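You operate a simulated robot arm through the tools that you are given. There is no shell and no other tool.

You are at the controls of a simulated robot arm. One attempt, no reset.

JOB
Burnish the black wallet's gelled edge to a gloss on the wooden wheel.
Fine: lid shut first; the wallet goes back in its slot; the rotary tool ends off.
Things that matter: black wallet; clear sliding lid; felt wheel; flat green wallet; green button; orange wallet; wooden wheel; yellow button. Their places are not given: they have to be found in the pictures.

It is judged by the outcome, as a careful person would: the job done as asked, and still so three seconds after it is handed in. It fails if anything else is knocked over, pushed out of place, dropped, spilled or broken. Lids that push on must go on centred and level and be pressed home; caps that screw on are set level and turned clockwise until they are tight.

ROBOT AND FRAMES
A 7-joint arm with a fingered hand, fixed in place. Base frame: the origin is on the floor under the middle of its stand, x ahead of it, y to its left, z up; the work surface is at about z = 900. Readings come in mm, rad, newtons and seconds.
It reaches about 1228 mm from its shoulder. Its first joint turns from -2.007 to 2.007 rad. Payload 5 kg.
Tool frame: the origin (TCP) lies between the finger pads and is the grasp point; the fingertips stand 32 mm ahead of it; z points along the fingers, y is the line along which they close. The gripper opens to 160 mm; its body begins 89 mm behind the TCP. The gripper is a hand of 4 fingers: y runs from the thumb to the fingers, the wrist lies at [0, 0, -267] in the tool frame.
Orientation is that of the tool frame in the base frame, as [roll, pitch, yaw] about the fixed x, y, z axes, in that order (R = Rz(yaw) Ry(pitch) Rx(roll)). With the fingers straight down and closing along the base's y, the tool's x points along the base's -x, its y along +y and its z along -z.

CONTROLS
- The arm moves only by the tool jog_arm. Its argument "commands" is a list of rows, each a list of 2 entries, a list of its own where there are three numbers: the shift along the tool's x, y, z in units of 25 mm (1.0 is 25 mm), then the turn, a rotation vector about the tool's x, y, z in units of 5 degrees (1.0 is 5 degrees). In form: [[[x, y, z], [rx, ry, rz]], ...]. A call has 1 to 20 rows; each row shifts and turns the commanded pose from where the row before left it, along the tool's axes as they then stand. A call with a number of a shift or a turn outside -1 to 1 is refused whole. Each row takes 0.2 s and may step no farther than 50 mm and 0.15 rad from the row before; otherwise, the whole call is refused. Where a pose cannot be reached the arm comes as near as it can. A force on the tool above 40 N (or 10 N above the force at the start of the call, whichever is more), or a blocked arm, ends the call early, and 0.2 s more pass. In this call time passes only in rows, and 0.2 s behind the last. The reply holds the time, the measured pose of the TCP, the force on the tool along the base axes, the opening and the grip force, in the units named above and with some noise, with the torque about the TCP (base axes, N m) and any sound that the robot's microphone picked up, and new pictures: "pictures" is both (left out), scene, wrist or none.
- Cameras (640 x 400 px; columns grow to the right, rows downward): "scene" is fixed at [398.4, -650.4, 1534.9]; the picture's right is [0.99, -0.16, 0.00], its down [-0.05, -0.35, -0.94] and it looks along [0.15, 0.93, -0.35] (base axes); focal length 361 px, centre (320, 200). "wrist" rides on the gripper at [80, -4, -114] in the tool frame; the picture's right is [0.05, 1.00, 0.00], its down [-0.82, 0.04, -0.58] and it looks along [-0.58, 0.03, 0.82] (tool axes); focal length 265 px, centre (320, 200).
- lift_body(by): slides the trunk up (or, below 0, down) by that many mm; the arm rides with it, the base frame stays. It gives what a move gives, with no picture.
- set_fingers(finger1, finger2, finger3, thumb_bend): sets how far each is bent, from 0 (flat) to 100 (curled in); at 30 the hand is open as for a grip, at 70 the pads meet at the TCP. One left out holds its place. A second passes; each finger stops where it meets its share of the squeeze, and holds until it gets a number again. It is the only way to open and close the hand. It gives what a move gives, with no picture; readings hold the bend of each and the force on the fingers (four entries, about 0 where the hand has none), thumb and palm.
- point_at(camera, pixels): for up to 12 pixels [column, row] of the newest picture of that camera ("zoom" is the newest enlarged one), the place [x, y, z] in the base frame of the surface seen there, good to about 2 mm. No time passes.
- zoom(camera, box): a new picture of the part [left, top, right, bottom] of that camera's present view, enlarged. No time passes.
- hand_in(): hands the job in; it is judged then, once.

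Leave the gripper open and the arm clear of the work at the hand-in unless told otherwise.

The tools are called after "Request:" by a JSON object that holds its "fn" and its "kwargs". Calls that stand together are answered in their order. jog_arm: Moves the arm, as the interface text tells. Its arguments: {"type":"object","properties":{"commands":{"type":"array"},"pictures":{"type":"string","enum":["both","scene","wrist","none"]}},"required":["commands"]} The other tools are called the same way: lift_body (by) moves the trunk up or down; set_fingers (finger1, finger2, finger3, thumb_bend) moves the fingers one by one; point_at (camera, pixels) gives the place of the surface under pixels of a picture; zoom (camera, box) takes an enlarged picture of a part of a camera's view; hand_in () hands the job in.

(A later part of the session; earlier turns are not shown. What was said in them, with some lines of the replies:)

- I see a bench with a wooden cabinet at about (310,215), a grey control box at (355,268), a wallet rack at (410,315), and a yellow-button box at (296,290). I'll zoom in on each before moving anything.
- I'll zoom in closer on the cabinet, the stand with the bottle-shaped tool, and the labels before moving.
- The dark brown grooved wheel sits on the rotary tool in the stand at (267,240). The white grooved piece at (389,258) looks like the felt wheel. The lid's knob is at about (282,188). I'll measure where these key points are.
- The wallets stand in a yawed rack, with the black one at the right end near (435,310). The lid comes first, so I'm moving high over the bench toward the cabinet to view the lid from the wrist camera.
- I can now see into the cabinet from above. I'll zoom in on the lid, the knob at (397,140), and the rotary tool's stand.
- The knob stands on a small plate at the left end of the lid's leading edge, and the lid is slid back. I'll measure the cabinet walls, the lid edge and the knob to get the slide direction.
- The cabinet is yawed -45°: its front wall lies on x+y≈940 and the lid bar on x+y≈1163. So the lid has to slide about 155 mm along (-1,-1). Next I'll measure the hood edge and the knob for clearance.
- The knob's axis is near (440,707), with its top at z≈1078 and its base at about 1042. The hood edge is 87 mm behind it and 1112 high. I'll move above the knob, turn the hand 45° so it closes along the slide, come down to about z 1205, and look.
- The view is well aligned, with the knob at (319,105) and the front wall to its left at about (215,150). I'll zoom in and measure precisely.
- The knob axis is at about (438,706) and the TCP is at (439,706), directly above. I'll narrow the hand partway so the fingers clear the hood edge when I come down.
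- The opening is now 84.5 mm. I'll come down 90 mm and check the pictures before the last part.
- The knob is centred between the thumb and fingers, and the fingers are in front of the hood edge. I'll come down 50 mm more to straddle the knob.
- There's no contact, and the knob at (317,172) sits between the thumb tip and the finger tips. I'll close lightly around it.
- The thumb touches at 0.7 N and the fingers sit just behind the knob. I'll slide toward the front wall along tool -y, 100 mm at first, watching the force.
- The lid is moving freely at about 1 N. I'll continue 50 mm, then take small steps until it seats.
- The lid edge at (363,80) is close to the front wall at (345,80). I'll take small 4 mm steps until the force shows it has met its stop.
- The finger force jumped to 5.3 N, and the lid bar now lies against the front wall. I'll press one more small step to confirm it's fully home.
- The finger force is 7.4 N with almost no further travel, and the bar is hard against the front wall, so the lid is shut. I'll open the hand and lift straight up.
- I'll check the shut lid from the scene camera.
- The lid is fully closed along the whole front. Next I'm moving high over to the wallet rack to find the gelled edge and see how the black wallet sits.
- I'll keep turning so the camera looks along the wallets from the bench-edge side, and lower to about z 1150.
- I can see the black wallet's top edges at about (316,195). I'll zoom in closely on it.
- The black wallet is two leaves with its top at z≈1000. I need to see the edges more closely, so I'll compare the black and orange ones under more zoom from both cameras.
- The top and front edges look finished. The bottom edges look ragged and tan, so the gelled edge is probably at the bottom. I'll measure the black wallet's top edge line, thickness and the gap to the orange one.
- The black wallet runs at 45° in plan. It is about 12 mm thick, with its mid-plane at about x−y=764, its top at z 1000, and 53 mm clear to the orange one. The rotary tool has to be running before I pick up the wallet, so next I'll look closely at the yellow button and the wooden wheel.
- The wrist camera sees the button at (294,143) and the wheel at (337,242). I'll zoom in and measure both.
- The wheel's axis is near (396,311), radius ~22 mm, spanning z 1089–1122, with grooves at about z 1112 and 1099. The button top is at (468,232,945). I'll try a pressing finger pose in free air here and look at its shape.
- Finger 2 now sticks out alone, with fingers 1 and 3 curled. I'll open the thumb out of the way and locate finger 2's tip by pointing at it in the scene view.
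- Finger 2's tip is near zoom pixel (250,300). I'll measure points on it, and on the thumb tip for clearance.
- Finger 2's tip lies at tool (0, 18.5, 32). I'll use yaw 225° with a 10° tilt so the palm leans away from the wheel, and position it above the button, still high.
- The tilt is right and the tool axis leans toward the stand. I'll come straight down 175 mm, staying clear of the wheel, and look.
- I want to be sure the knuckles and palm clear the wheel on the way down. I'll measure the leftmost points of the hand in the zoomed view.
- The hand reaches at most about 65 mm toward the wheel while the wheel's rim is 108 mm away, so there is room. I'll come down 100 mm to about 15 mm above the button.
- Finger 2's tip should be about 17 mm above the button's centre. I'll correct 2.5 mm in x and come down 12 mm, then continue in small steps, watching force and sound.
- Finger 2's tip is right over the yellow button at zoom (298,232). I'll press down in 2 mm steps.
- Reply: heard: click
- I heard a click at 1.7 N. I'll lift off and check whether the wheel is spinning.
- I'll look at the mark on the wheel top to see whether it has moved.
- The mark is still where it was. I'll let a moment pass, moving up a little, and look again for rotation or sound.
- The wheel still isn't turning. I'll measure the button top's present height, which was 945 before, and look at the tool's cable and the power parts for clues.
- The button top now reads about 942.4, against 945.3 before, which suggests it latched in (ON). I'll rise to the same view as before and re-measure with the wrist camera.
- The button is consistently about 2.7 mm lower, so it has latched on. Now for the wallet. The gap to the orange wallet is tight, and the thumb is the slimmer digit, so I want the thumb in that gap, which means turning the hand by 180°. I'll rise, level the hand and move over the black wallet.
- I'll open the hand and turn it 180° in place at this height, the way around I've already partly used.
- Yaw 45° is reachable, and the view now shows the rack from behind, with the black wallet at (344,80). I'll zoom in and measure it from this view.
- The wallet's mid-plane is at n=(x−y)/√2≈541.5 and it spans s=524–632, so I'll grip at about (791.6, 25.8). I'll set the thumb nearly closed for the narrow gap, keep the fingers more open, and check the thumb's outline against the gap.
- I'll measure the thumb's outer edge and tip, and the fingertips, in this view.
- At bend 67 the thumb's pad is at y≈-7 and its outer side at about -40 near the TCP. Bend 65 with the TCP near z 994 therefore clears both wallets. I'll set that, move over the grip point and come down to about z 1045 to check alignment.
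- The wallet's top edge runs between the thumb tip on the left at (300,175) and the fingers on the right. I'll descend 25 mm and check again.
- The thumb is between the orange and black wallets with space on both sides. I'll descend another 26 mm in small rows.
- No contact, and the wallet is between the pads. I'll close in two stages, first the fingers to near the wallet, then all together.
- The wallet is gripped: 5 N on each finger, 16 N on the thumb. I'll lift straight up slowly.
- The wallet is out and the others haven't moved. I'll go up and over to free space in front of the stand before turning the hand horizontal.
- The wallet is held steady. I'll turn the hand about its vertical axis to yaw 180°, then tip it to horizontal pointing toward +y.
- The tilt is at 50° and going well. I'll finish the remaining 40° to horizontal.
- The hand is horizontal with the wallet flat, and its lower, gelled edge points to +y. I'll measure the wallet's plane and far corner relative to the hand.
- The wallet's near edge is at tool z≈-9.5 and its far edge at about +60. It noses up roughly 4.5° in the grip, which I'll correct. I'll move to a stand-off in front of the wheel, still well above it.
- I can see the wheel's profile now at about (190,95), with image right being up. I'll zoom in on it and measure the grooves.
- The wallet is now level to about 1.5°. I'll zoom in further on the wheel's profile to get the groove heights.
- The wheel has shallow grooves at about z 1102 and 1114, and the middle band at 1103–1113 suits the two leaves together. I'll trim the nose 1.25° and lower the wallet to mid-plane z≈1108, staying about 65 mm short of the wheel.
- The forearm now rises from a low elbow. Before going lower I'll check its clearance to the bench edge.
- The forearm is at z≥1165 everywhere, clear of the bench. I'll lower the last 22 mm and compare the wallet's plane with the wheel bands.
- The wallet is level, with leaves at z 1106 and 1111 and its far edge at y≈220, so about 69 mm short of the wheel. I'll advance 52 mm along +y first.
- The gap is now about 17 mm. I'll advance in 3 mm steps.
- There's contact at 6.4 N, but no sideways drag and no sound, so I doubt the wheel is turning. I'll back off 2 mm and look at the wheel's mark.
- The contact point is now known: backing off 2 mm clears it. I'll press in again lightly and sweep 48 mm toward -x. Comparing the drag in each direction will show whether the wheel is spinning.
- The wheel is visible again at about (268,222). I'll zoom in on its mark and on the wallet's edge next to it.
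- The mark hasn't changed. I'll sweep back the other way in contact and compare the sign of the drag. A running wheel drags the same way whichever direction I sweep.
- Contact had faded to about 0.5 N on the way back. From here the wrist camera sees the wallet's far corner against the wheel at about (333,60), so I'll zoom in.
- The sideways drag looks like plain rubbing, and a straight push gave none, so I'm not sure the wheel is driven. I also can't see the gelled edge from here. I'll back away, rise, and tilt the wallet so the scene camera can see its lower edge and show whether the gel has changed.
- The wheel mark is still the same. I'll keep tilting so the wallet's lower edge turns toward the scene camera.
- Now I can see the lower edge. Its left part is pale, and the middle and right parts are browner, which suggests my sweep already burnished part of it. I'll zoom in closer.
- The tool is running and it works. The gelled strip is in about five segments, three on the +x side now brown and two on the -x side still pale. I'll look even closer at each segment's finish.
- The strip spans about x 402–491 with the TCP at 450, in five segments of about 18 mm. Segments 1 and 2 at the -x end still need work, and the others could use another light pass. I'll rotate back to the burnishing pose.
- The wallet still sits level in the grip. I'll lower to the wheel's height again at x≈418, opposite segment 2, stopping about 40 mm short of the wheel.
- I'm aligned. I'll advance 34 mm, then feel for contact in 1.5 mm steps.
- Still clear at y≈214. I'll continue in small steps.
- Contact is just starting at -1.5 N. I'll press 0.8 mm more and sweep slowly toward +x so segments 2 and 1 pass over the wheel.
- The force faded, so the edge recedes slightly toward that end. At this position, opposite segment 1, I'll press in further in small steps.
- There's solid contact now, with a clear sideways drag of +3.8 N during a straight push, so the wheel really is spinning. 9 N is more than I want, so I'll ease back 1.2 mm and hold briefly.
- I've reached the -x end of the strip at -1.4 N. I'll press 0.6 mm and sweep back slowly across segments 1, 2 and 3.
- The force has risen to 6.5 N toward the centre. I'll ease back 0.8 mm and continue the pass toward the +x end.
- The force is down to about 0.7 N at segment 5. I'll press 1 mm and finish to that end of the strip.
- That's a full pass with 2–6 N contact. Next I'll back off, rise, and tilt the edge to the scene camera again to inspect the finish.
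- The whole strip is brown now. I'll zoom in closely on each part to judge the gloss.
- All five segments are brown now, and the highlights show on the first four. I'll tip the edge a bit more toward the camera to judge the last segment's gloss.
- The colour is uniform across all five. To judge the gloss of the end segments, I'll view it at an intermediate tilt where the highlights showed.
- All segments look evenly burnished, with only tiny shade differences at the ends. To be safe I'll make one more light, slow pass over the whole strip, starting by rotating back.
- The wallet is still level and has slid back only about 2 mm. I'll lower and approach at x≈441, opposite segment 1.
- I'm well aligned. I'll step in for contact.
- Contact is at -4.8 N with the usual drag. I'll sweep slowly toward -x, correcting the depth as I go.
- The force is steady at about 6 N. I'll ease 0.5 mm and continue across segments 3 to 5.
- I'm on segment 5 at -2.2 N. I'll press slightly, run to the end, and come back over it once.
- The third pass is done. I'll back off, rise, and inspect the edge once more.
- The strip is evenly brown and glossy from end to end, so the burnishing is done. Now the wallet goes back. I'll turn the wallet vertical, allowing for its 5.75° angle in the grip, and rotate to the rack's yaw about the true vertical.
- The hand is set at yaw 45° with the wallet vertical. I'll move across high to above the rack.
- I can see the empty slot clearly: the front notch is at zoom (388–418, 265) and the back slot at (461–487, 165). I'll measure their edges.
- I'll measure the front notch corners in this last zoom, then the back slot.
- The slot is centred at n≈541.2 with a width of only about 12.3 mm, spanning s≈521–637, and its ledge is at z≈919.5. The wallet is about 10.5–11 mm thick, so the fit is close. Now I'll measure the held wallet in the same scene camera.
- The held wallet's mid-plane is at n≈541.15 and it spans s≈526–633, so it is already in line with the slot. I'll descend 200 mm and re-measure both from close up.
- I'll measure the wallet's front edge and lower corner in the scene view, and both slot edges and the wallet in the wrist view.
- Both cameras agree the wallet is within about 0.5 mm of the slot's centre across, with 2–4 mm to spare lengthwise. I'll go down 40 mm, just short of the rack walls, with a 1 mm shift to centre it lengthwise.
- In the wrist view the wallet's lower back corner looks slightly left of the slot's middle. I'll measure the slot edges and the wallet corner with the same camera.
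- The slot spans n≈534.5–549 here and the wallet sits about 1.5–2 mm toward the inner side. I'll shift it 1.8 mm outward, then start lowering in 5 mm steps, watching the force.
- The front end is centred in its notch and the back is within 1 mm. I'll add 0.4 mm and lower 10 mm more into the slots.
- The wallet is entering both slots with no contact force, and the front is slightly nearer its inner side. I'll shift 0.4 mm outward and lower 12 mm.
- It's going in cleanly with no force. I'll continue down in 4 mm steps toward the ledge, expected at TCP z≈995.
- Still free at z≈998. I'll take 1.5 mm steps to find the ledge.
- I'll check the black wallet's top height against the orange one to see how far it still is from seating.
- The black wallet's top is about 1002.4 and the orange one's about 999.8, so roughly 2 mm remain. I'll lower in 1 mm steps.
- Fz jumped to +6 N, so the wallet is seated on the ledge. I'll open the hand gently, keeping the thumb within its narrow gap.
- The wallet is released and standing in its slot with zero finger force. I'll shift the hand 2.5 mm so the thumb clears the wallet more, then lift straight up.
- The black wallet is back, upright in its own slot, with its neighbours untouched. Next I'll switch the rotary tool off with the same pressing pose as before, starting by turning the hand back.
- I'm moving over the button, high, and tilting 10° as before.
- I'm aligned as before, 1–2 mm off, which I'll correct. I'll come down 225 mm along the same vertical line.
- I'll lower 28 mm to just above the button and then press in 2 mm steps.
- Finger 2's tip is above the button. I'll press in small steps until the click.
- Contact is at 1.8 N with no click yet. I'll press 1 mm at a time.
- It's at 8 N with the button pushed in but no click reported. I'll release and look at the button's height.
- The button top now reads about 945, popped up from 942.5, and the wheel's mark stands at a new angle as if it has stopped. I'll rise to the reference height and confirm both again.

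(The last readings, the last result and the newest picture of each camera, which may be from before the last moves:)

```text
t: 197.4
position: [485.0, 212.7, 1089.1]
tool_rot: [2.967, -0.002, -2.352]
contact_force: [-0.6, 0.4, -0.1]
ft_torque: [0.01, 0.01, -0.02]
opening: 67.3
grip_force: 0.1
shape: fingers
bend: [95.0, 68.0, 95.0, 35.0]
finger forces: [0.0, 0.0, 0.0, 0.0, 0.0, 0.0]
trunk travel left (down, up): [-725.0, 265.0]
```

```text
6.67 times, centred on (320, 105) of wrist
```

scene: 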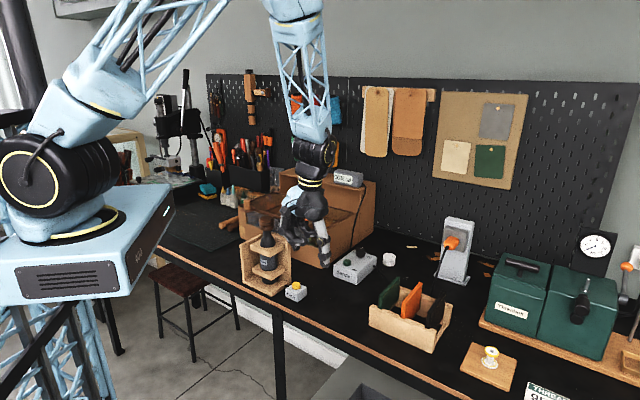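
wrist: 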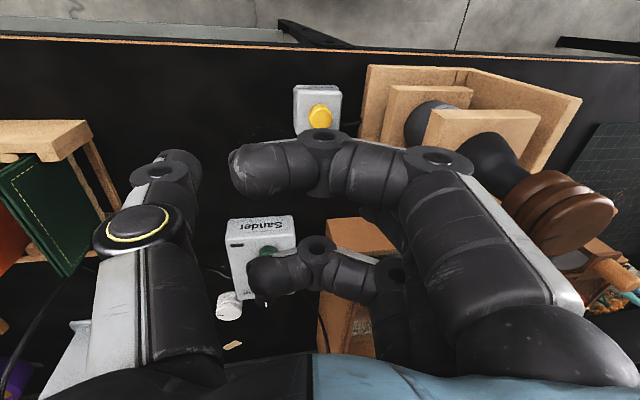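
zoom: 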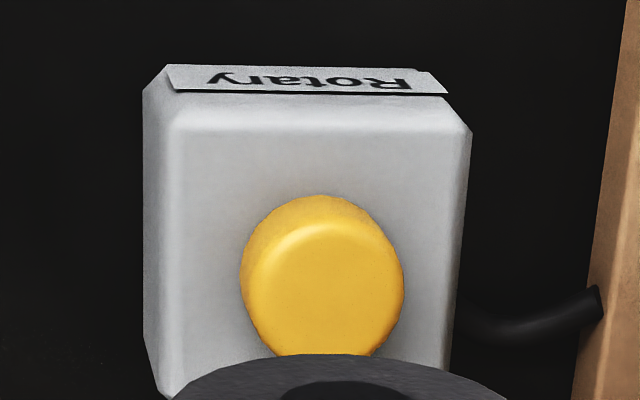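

The button reads about 945.2 on average with more of its side showing, so it is back up, which is off. The wheel mark is steady. I'll rise, level the hand, and retreat to a clear place near the starting pose.

Request:
{"fn": "jog_arm", "kwargs": {"commands": [[[0, 0.174, -0.985], [0, 0, 0]], [[0, 0.174, -0.985], [0, 0, 0]], [[0, 0.174, -0.985], [0, 0, 0]], [[0, 0.174, -0.985], [0, 0, 0]], [[0, 0.174, -0.985], [0, 0, 0]], [[0, 0.174, -0.985], [0, 0, 0]], [[0, 0.174, -0.985], [0, 0, 0]], [[0, 0, 0], [1, 0, 0]], [[0, 0, 0], [1, 0, 0]], [[0.19, -0.9, -0.6], [0, 0, 0]], [[0.19, -0.9, -0.6], [0, 0, 0]], [[0.19, -0.9, -0.6], [0, 0, 0]], [[0.19, -0.9, -0.6], [0, 0, 0]], [[0.19, -0.9, -0.6], [0, 0, 0]], [[0.19, -0.9, -0.6], [0, 0, 0]], [[0.19, -0.9, -0.6], [0, 0, 0]], [[0.19, -0.9, -0.6], [0, 0, 0]]], "pictures": "none"}}

Request:
{"fn": "set_fingers", "kwargs": {"finger1": 30, "finger2": 30, "finger3": 30, "thumb_bend": 30}}

Request:
{"fn": "jog_arm", "kwargs": {"commands": [[[0, 0, 0], [0, 0, 0]]], "pictures": "both"}}

Request:
{"fn": "zoom", "kwargs": {"camera": "scene", "box": [225, 165, 385, 305]}}

Request:
{"fn": "zoom", "kwargs": {"camera": "scene", "box": [252, 210, 282, 238]}}

Request:
{"fn": "zoom", "kwargs": {"camera": "scene", "box": [280, 270, 312, 305]}}

Request:
{"fn": "point_at", "kwargs": {"camera": "scene", "pixels": [[296, 284], [297, 284], [295, 284], [296, 285], [297, 285], [295, 285], [298, 284]]}}

```text
t: 201.0
position: [586.1, 55.7, 1384.3]
tool_rot: [3.139, 0.0, -2.352]
contact_force: [-0.2, 0.6, -0.9]
ft_torque: [0.01, 0.01, 0.02]
opening: 67.6
grip_force: 0.0
shape: fingers
bend: [95.0, 68.0, 95.0, 35.0]
finger forces: [0.0, 0.0, 0.0, 0.0, 0.0, 0.1]
trunk travel left (down, up): [-725.0, 265.0]
```

```text
t: 202.0
position: [587.0, 57.1, 1382.4]
tool_rot: [3.141, 0.0, -2.352]
contact_force: [-0.2, 0.0, -0.5]
ft_torque: [-0.02, 0.01, -0.04]
opening: 170.2
grip_force: 0.1
shape: fingers
bend: [30.0, 30.0, 30.0, 30.0]
finger forces: [0.1, 0.0, 0.1, 0.0, 0.0, 0.0]
trunk travel left (down, up): [-725.0, 265.0]
```

```text
t: 202.4
position: [586.5, 56.1, 1384.1]
tool_rot: [3.141, 0.002, -2.352]
contact_force: [0.5, -0.1, 0.4]
ft_torque: [0.0, 0.0, -0.03]
opening: 170.0
grip_force: 0.0
shape: fingers
bend: [30.0, 30.0, 30.0, 30.0]
finger forces: [0.0, 0.0, 0.0, 0.0, 0.0, 0.1]
trunk travel left (down, up): [-725.0, 265.0]
```

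scene: 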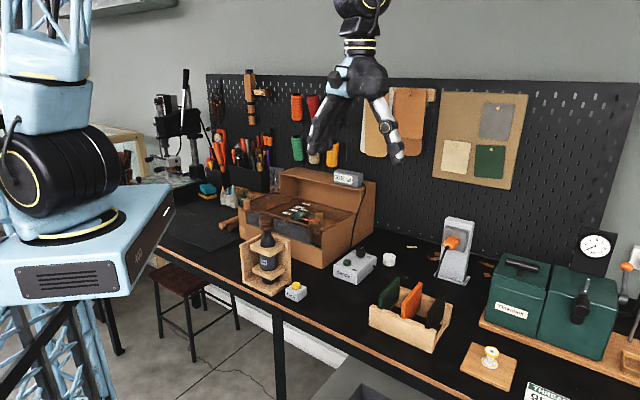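
wrist: 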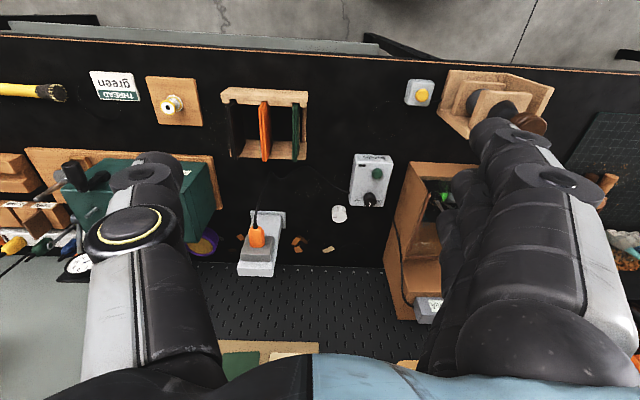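

```text
2.86 times, centred on (305, 235) of scene
```

zoom: 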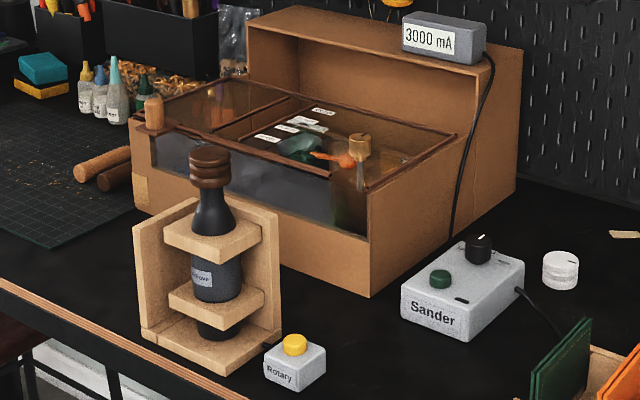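

```text
14.29 times, centred on (267, 224) of scene
```

zoom: 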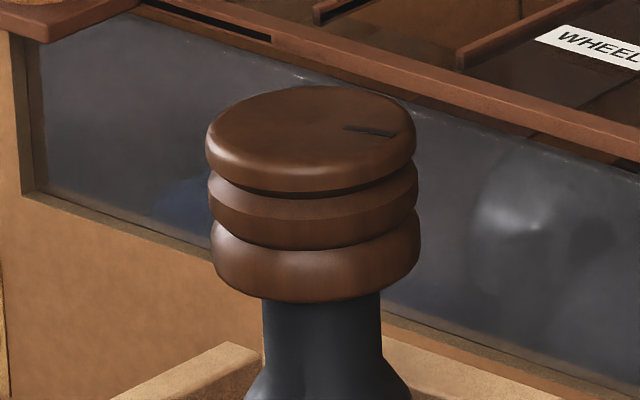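

```text
11.43 times, centred on (296, 288) of scene
```

zoom: 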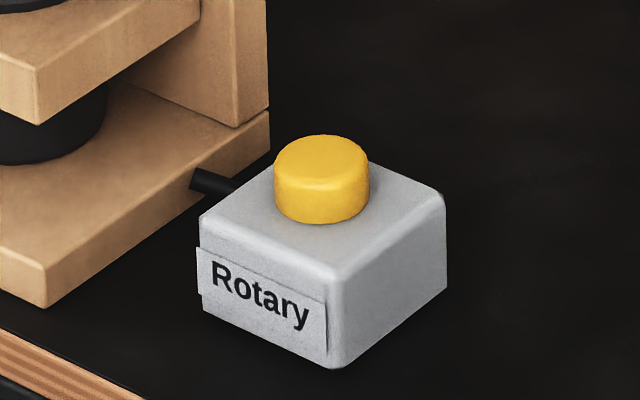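

```text
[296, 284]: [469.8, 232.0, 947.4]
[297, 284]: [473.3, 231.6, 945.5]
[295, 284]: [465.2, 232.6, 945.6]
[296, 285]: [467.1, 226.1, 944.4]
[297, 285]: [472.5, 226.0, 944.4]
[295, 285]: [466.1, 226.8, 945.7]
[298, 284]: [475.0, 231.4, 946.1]
```

The same zoom that showed the latched button now shows it about 2 mm higher, so it is off, and the wheel mark is unchanged since. The lid is shut, the felt wheel, sander and stand are in place, and the hand is open and clear. I'll take a last look at the rack before handing in.

Request:
{"fn": "zoom", "kwargs": {"camera": "scene", "box": [360, 240, 480, 360]}}

Request:
{"fn": "zoom", "kwargs": {"camera": "wrist", "box": [210, 70, 330, 180]}}

```text
3.33 times, centred on (420, 300) of scene
```

zoom: 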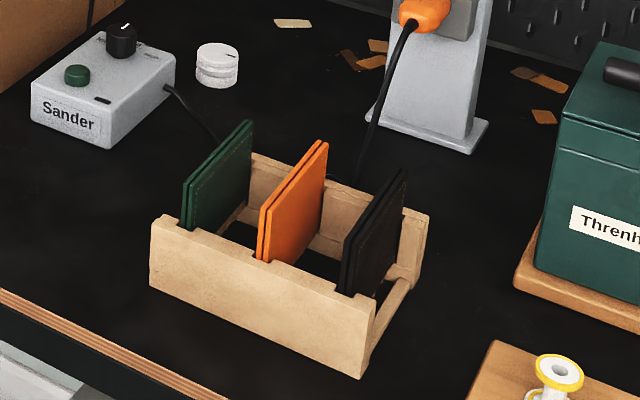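

```text
3.64 times, centred on (270, 125) of wrist
```

zoom: 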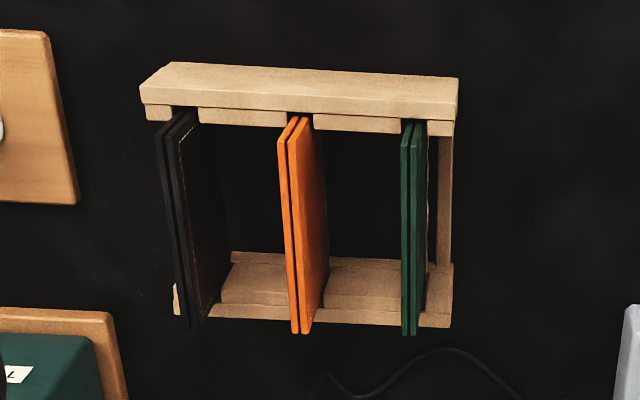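

All three wallets stand upright in their slots, the lid is shut, the burnished edge is done, and the rotary tool is off. The arm is open and clear, so I'm handing in.

Request:
{"fn": "hand_in", "kwargs": {}}

```text
The job is handed in.
```

I burnished the black wallet's gelled edge on the wooden wheel, put the wallet back in its slot, and handed the job in. I haven't seen how it was judged.

- **Lid:** I slid the clear lid shut first. It stopped against the front wall and the finger force rose to about 7 N.
- **Burnishing:** I made three passes, mostly at 2–6 N with one brief moment at about 9 N. The edge went from pale to an even glossy brown along its whole length. I looked at it after each pass, and the last pass changed nothing visible.
- **Wallet:** It is upright in its own slot, seated on the ledge. The orange and green wallets did not move.
- **Rotary tool:** The yellow button clicked and stayed down when I switched it on. On the second press I heard no click, but the button came back up to its starting height, measured with both cameras, so I take the tool to be off. I never saw the wheel clearly spin, and no motor sound was reported at any point. I judged that it was running from the button staying down and the edge changing colour.

In the pictures nothing else was moved or knocked over. The hand was left open and clear of the bench.
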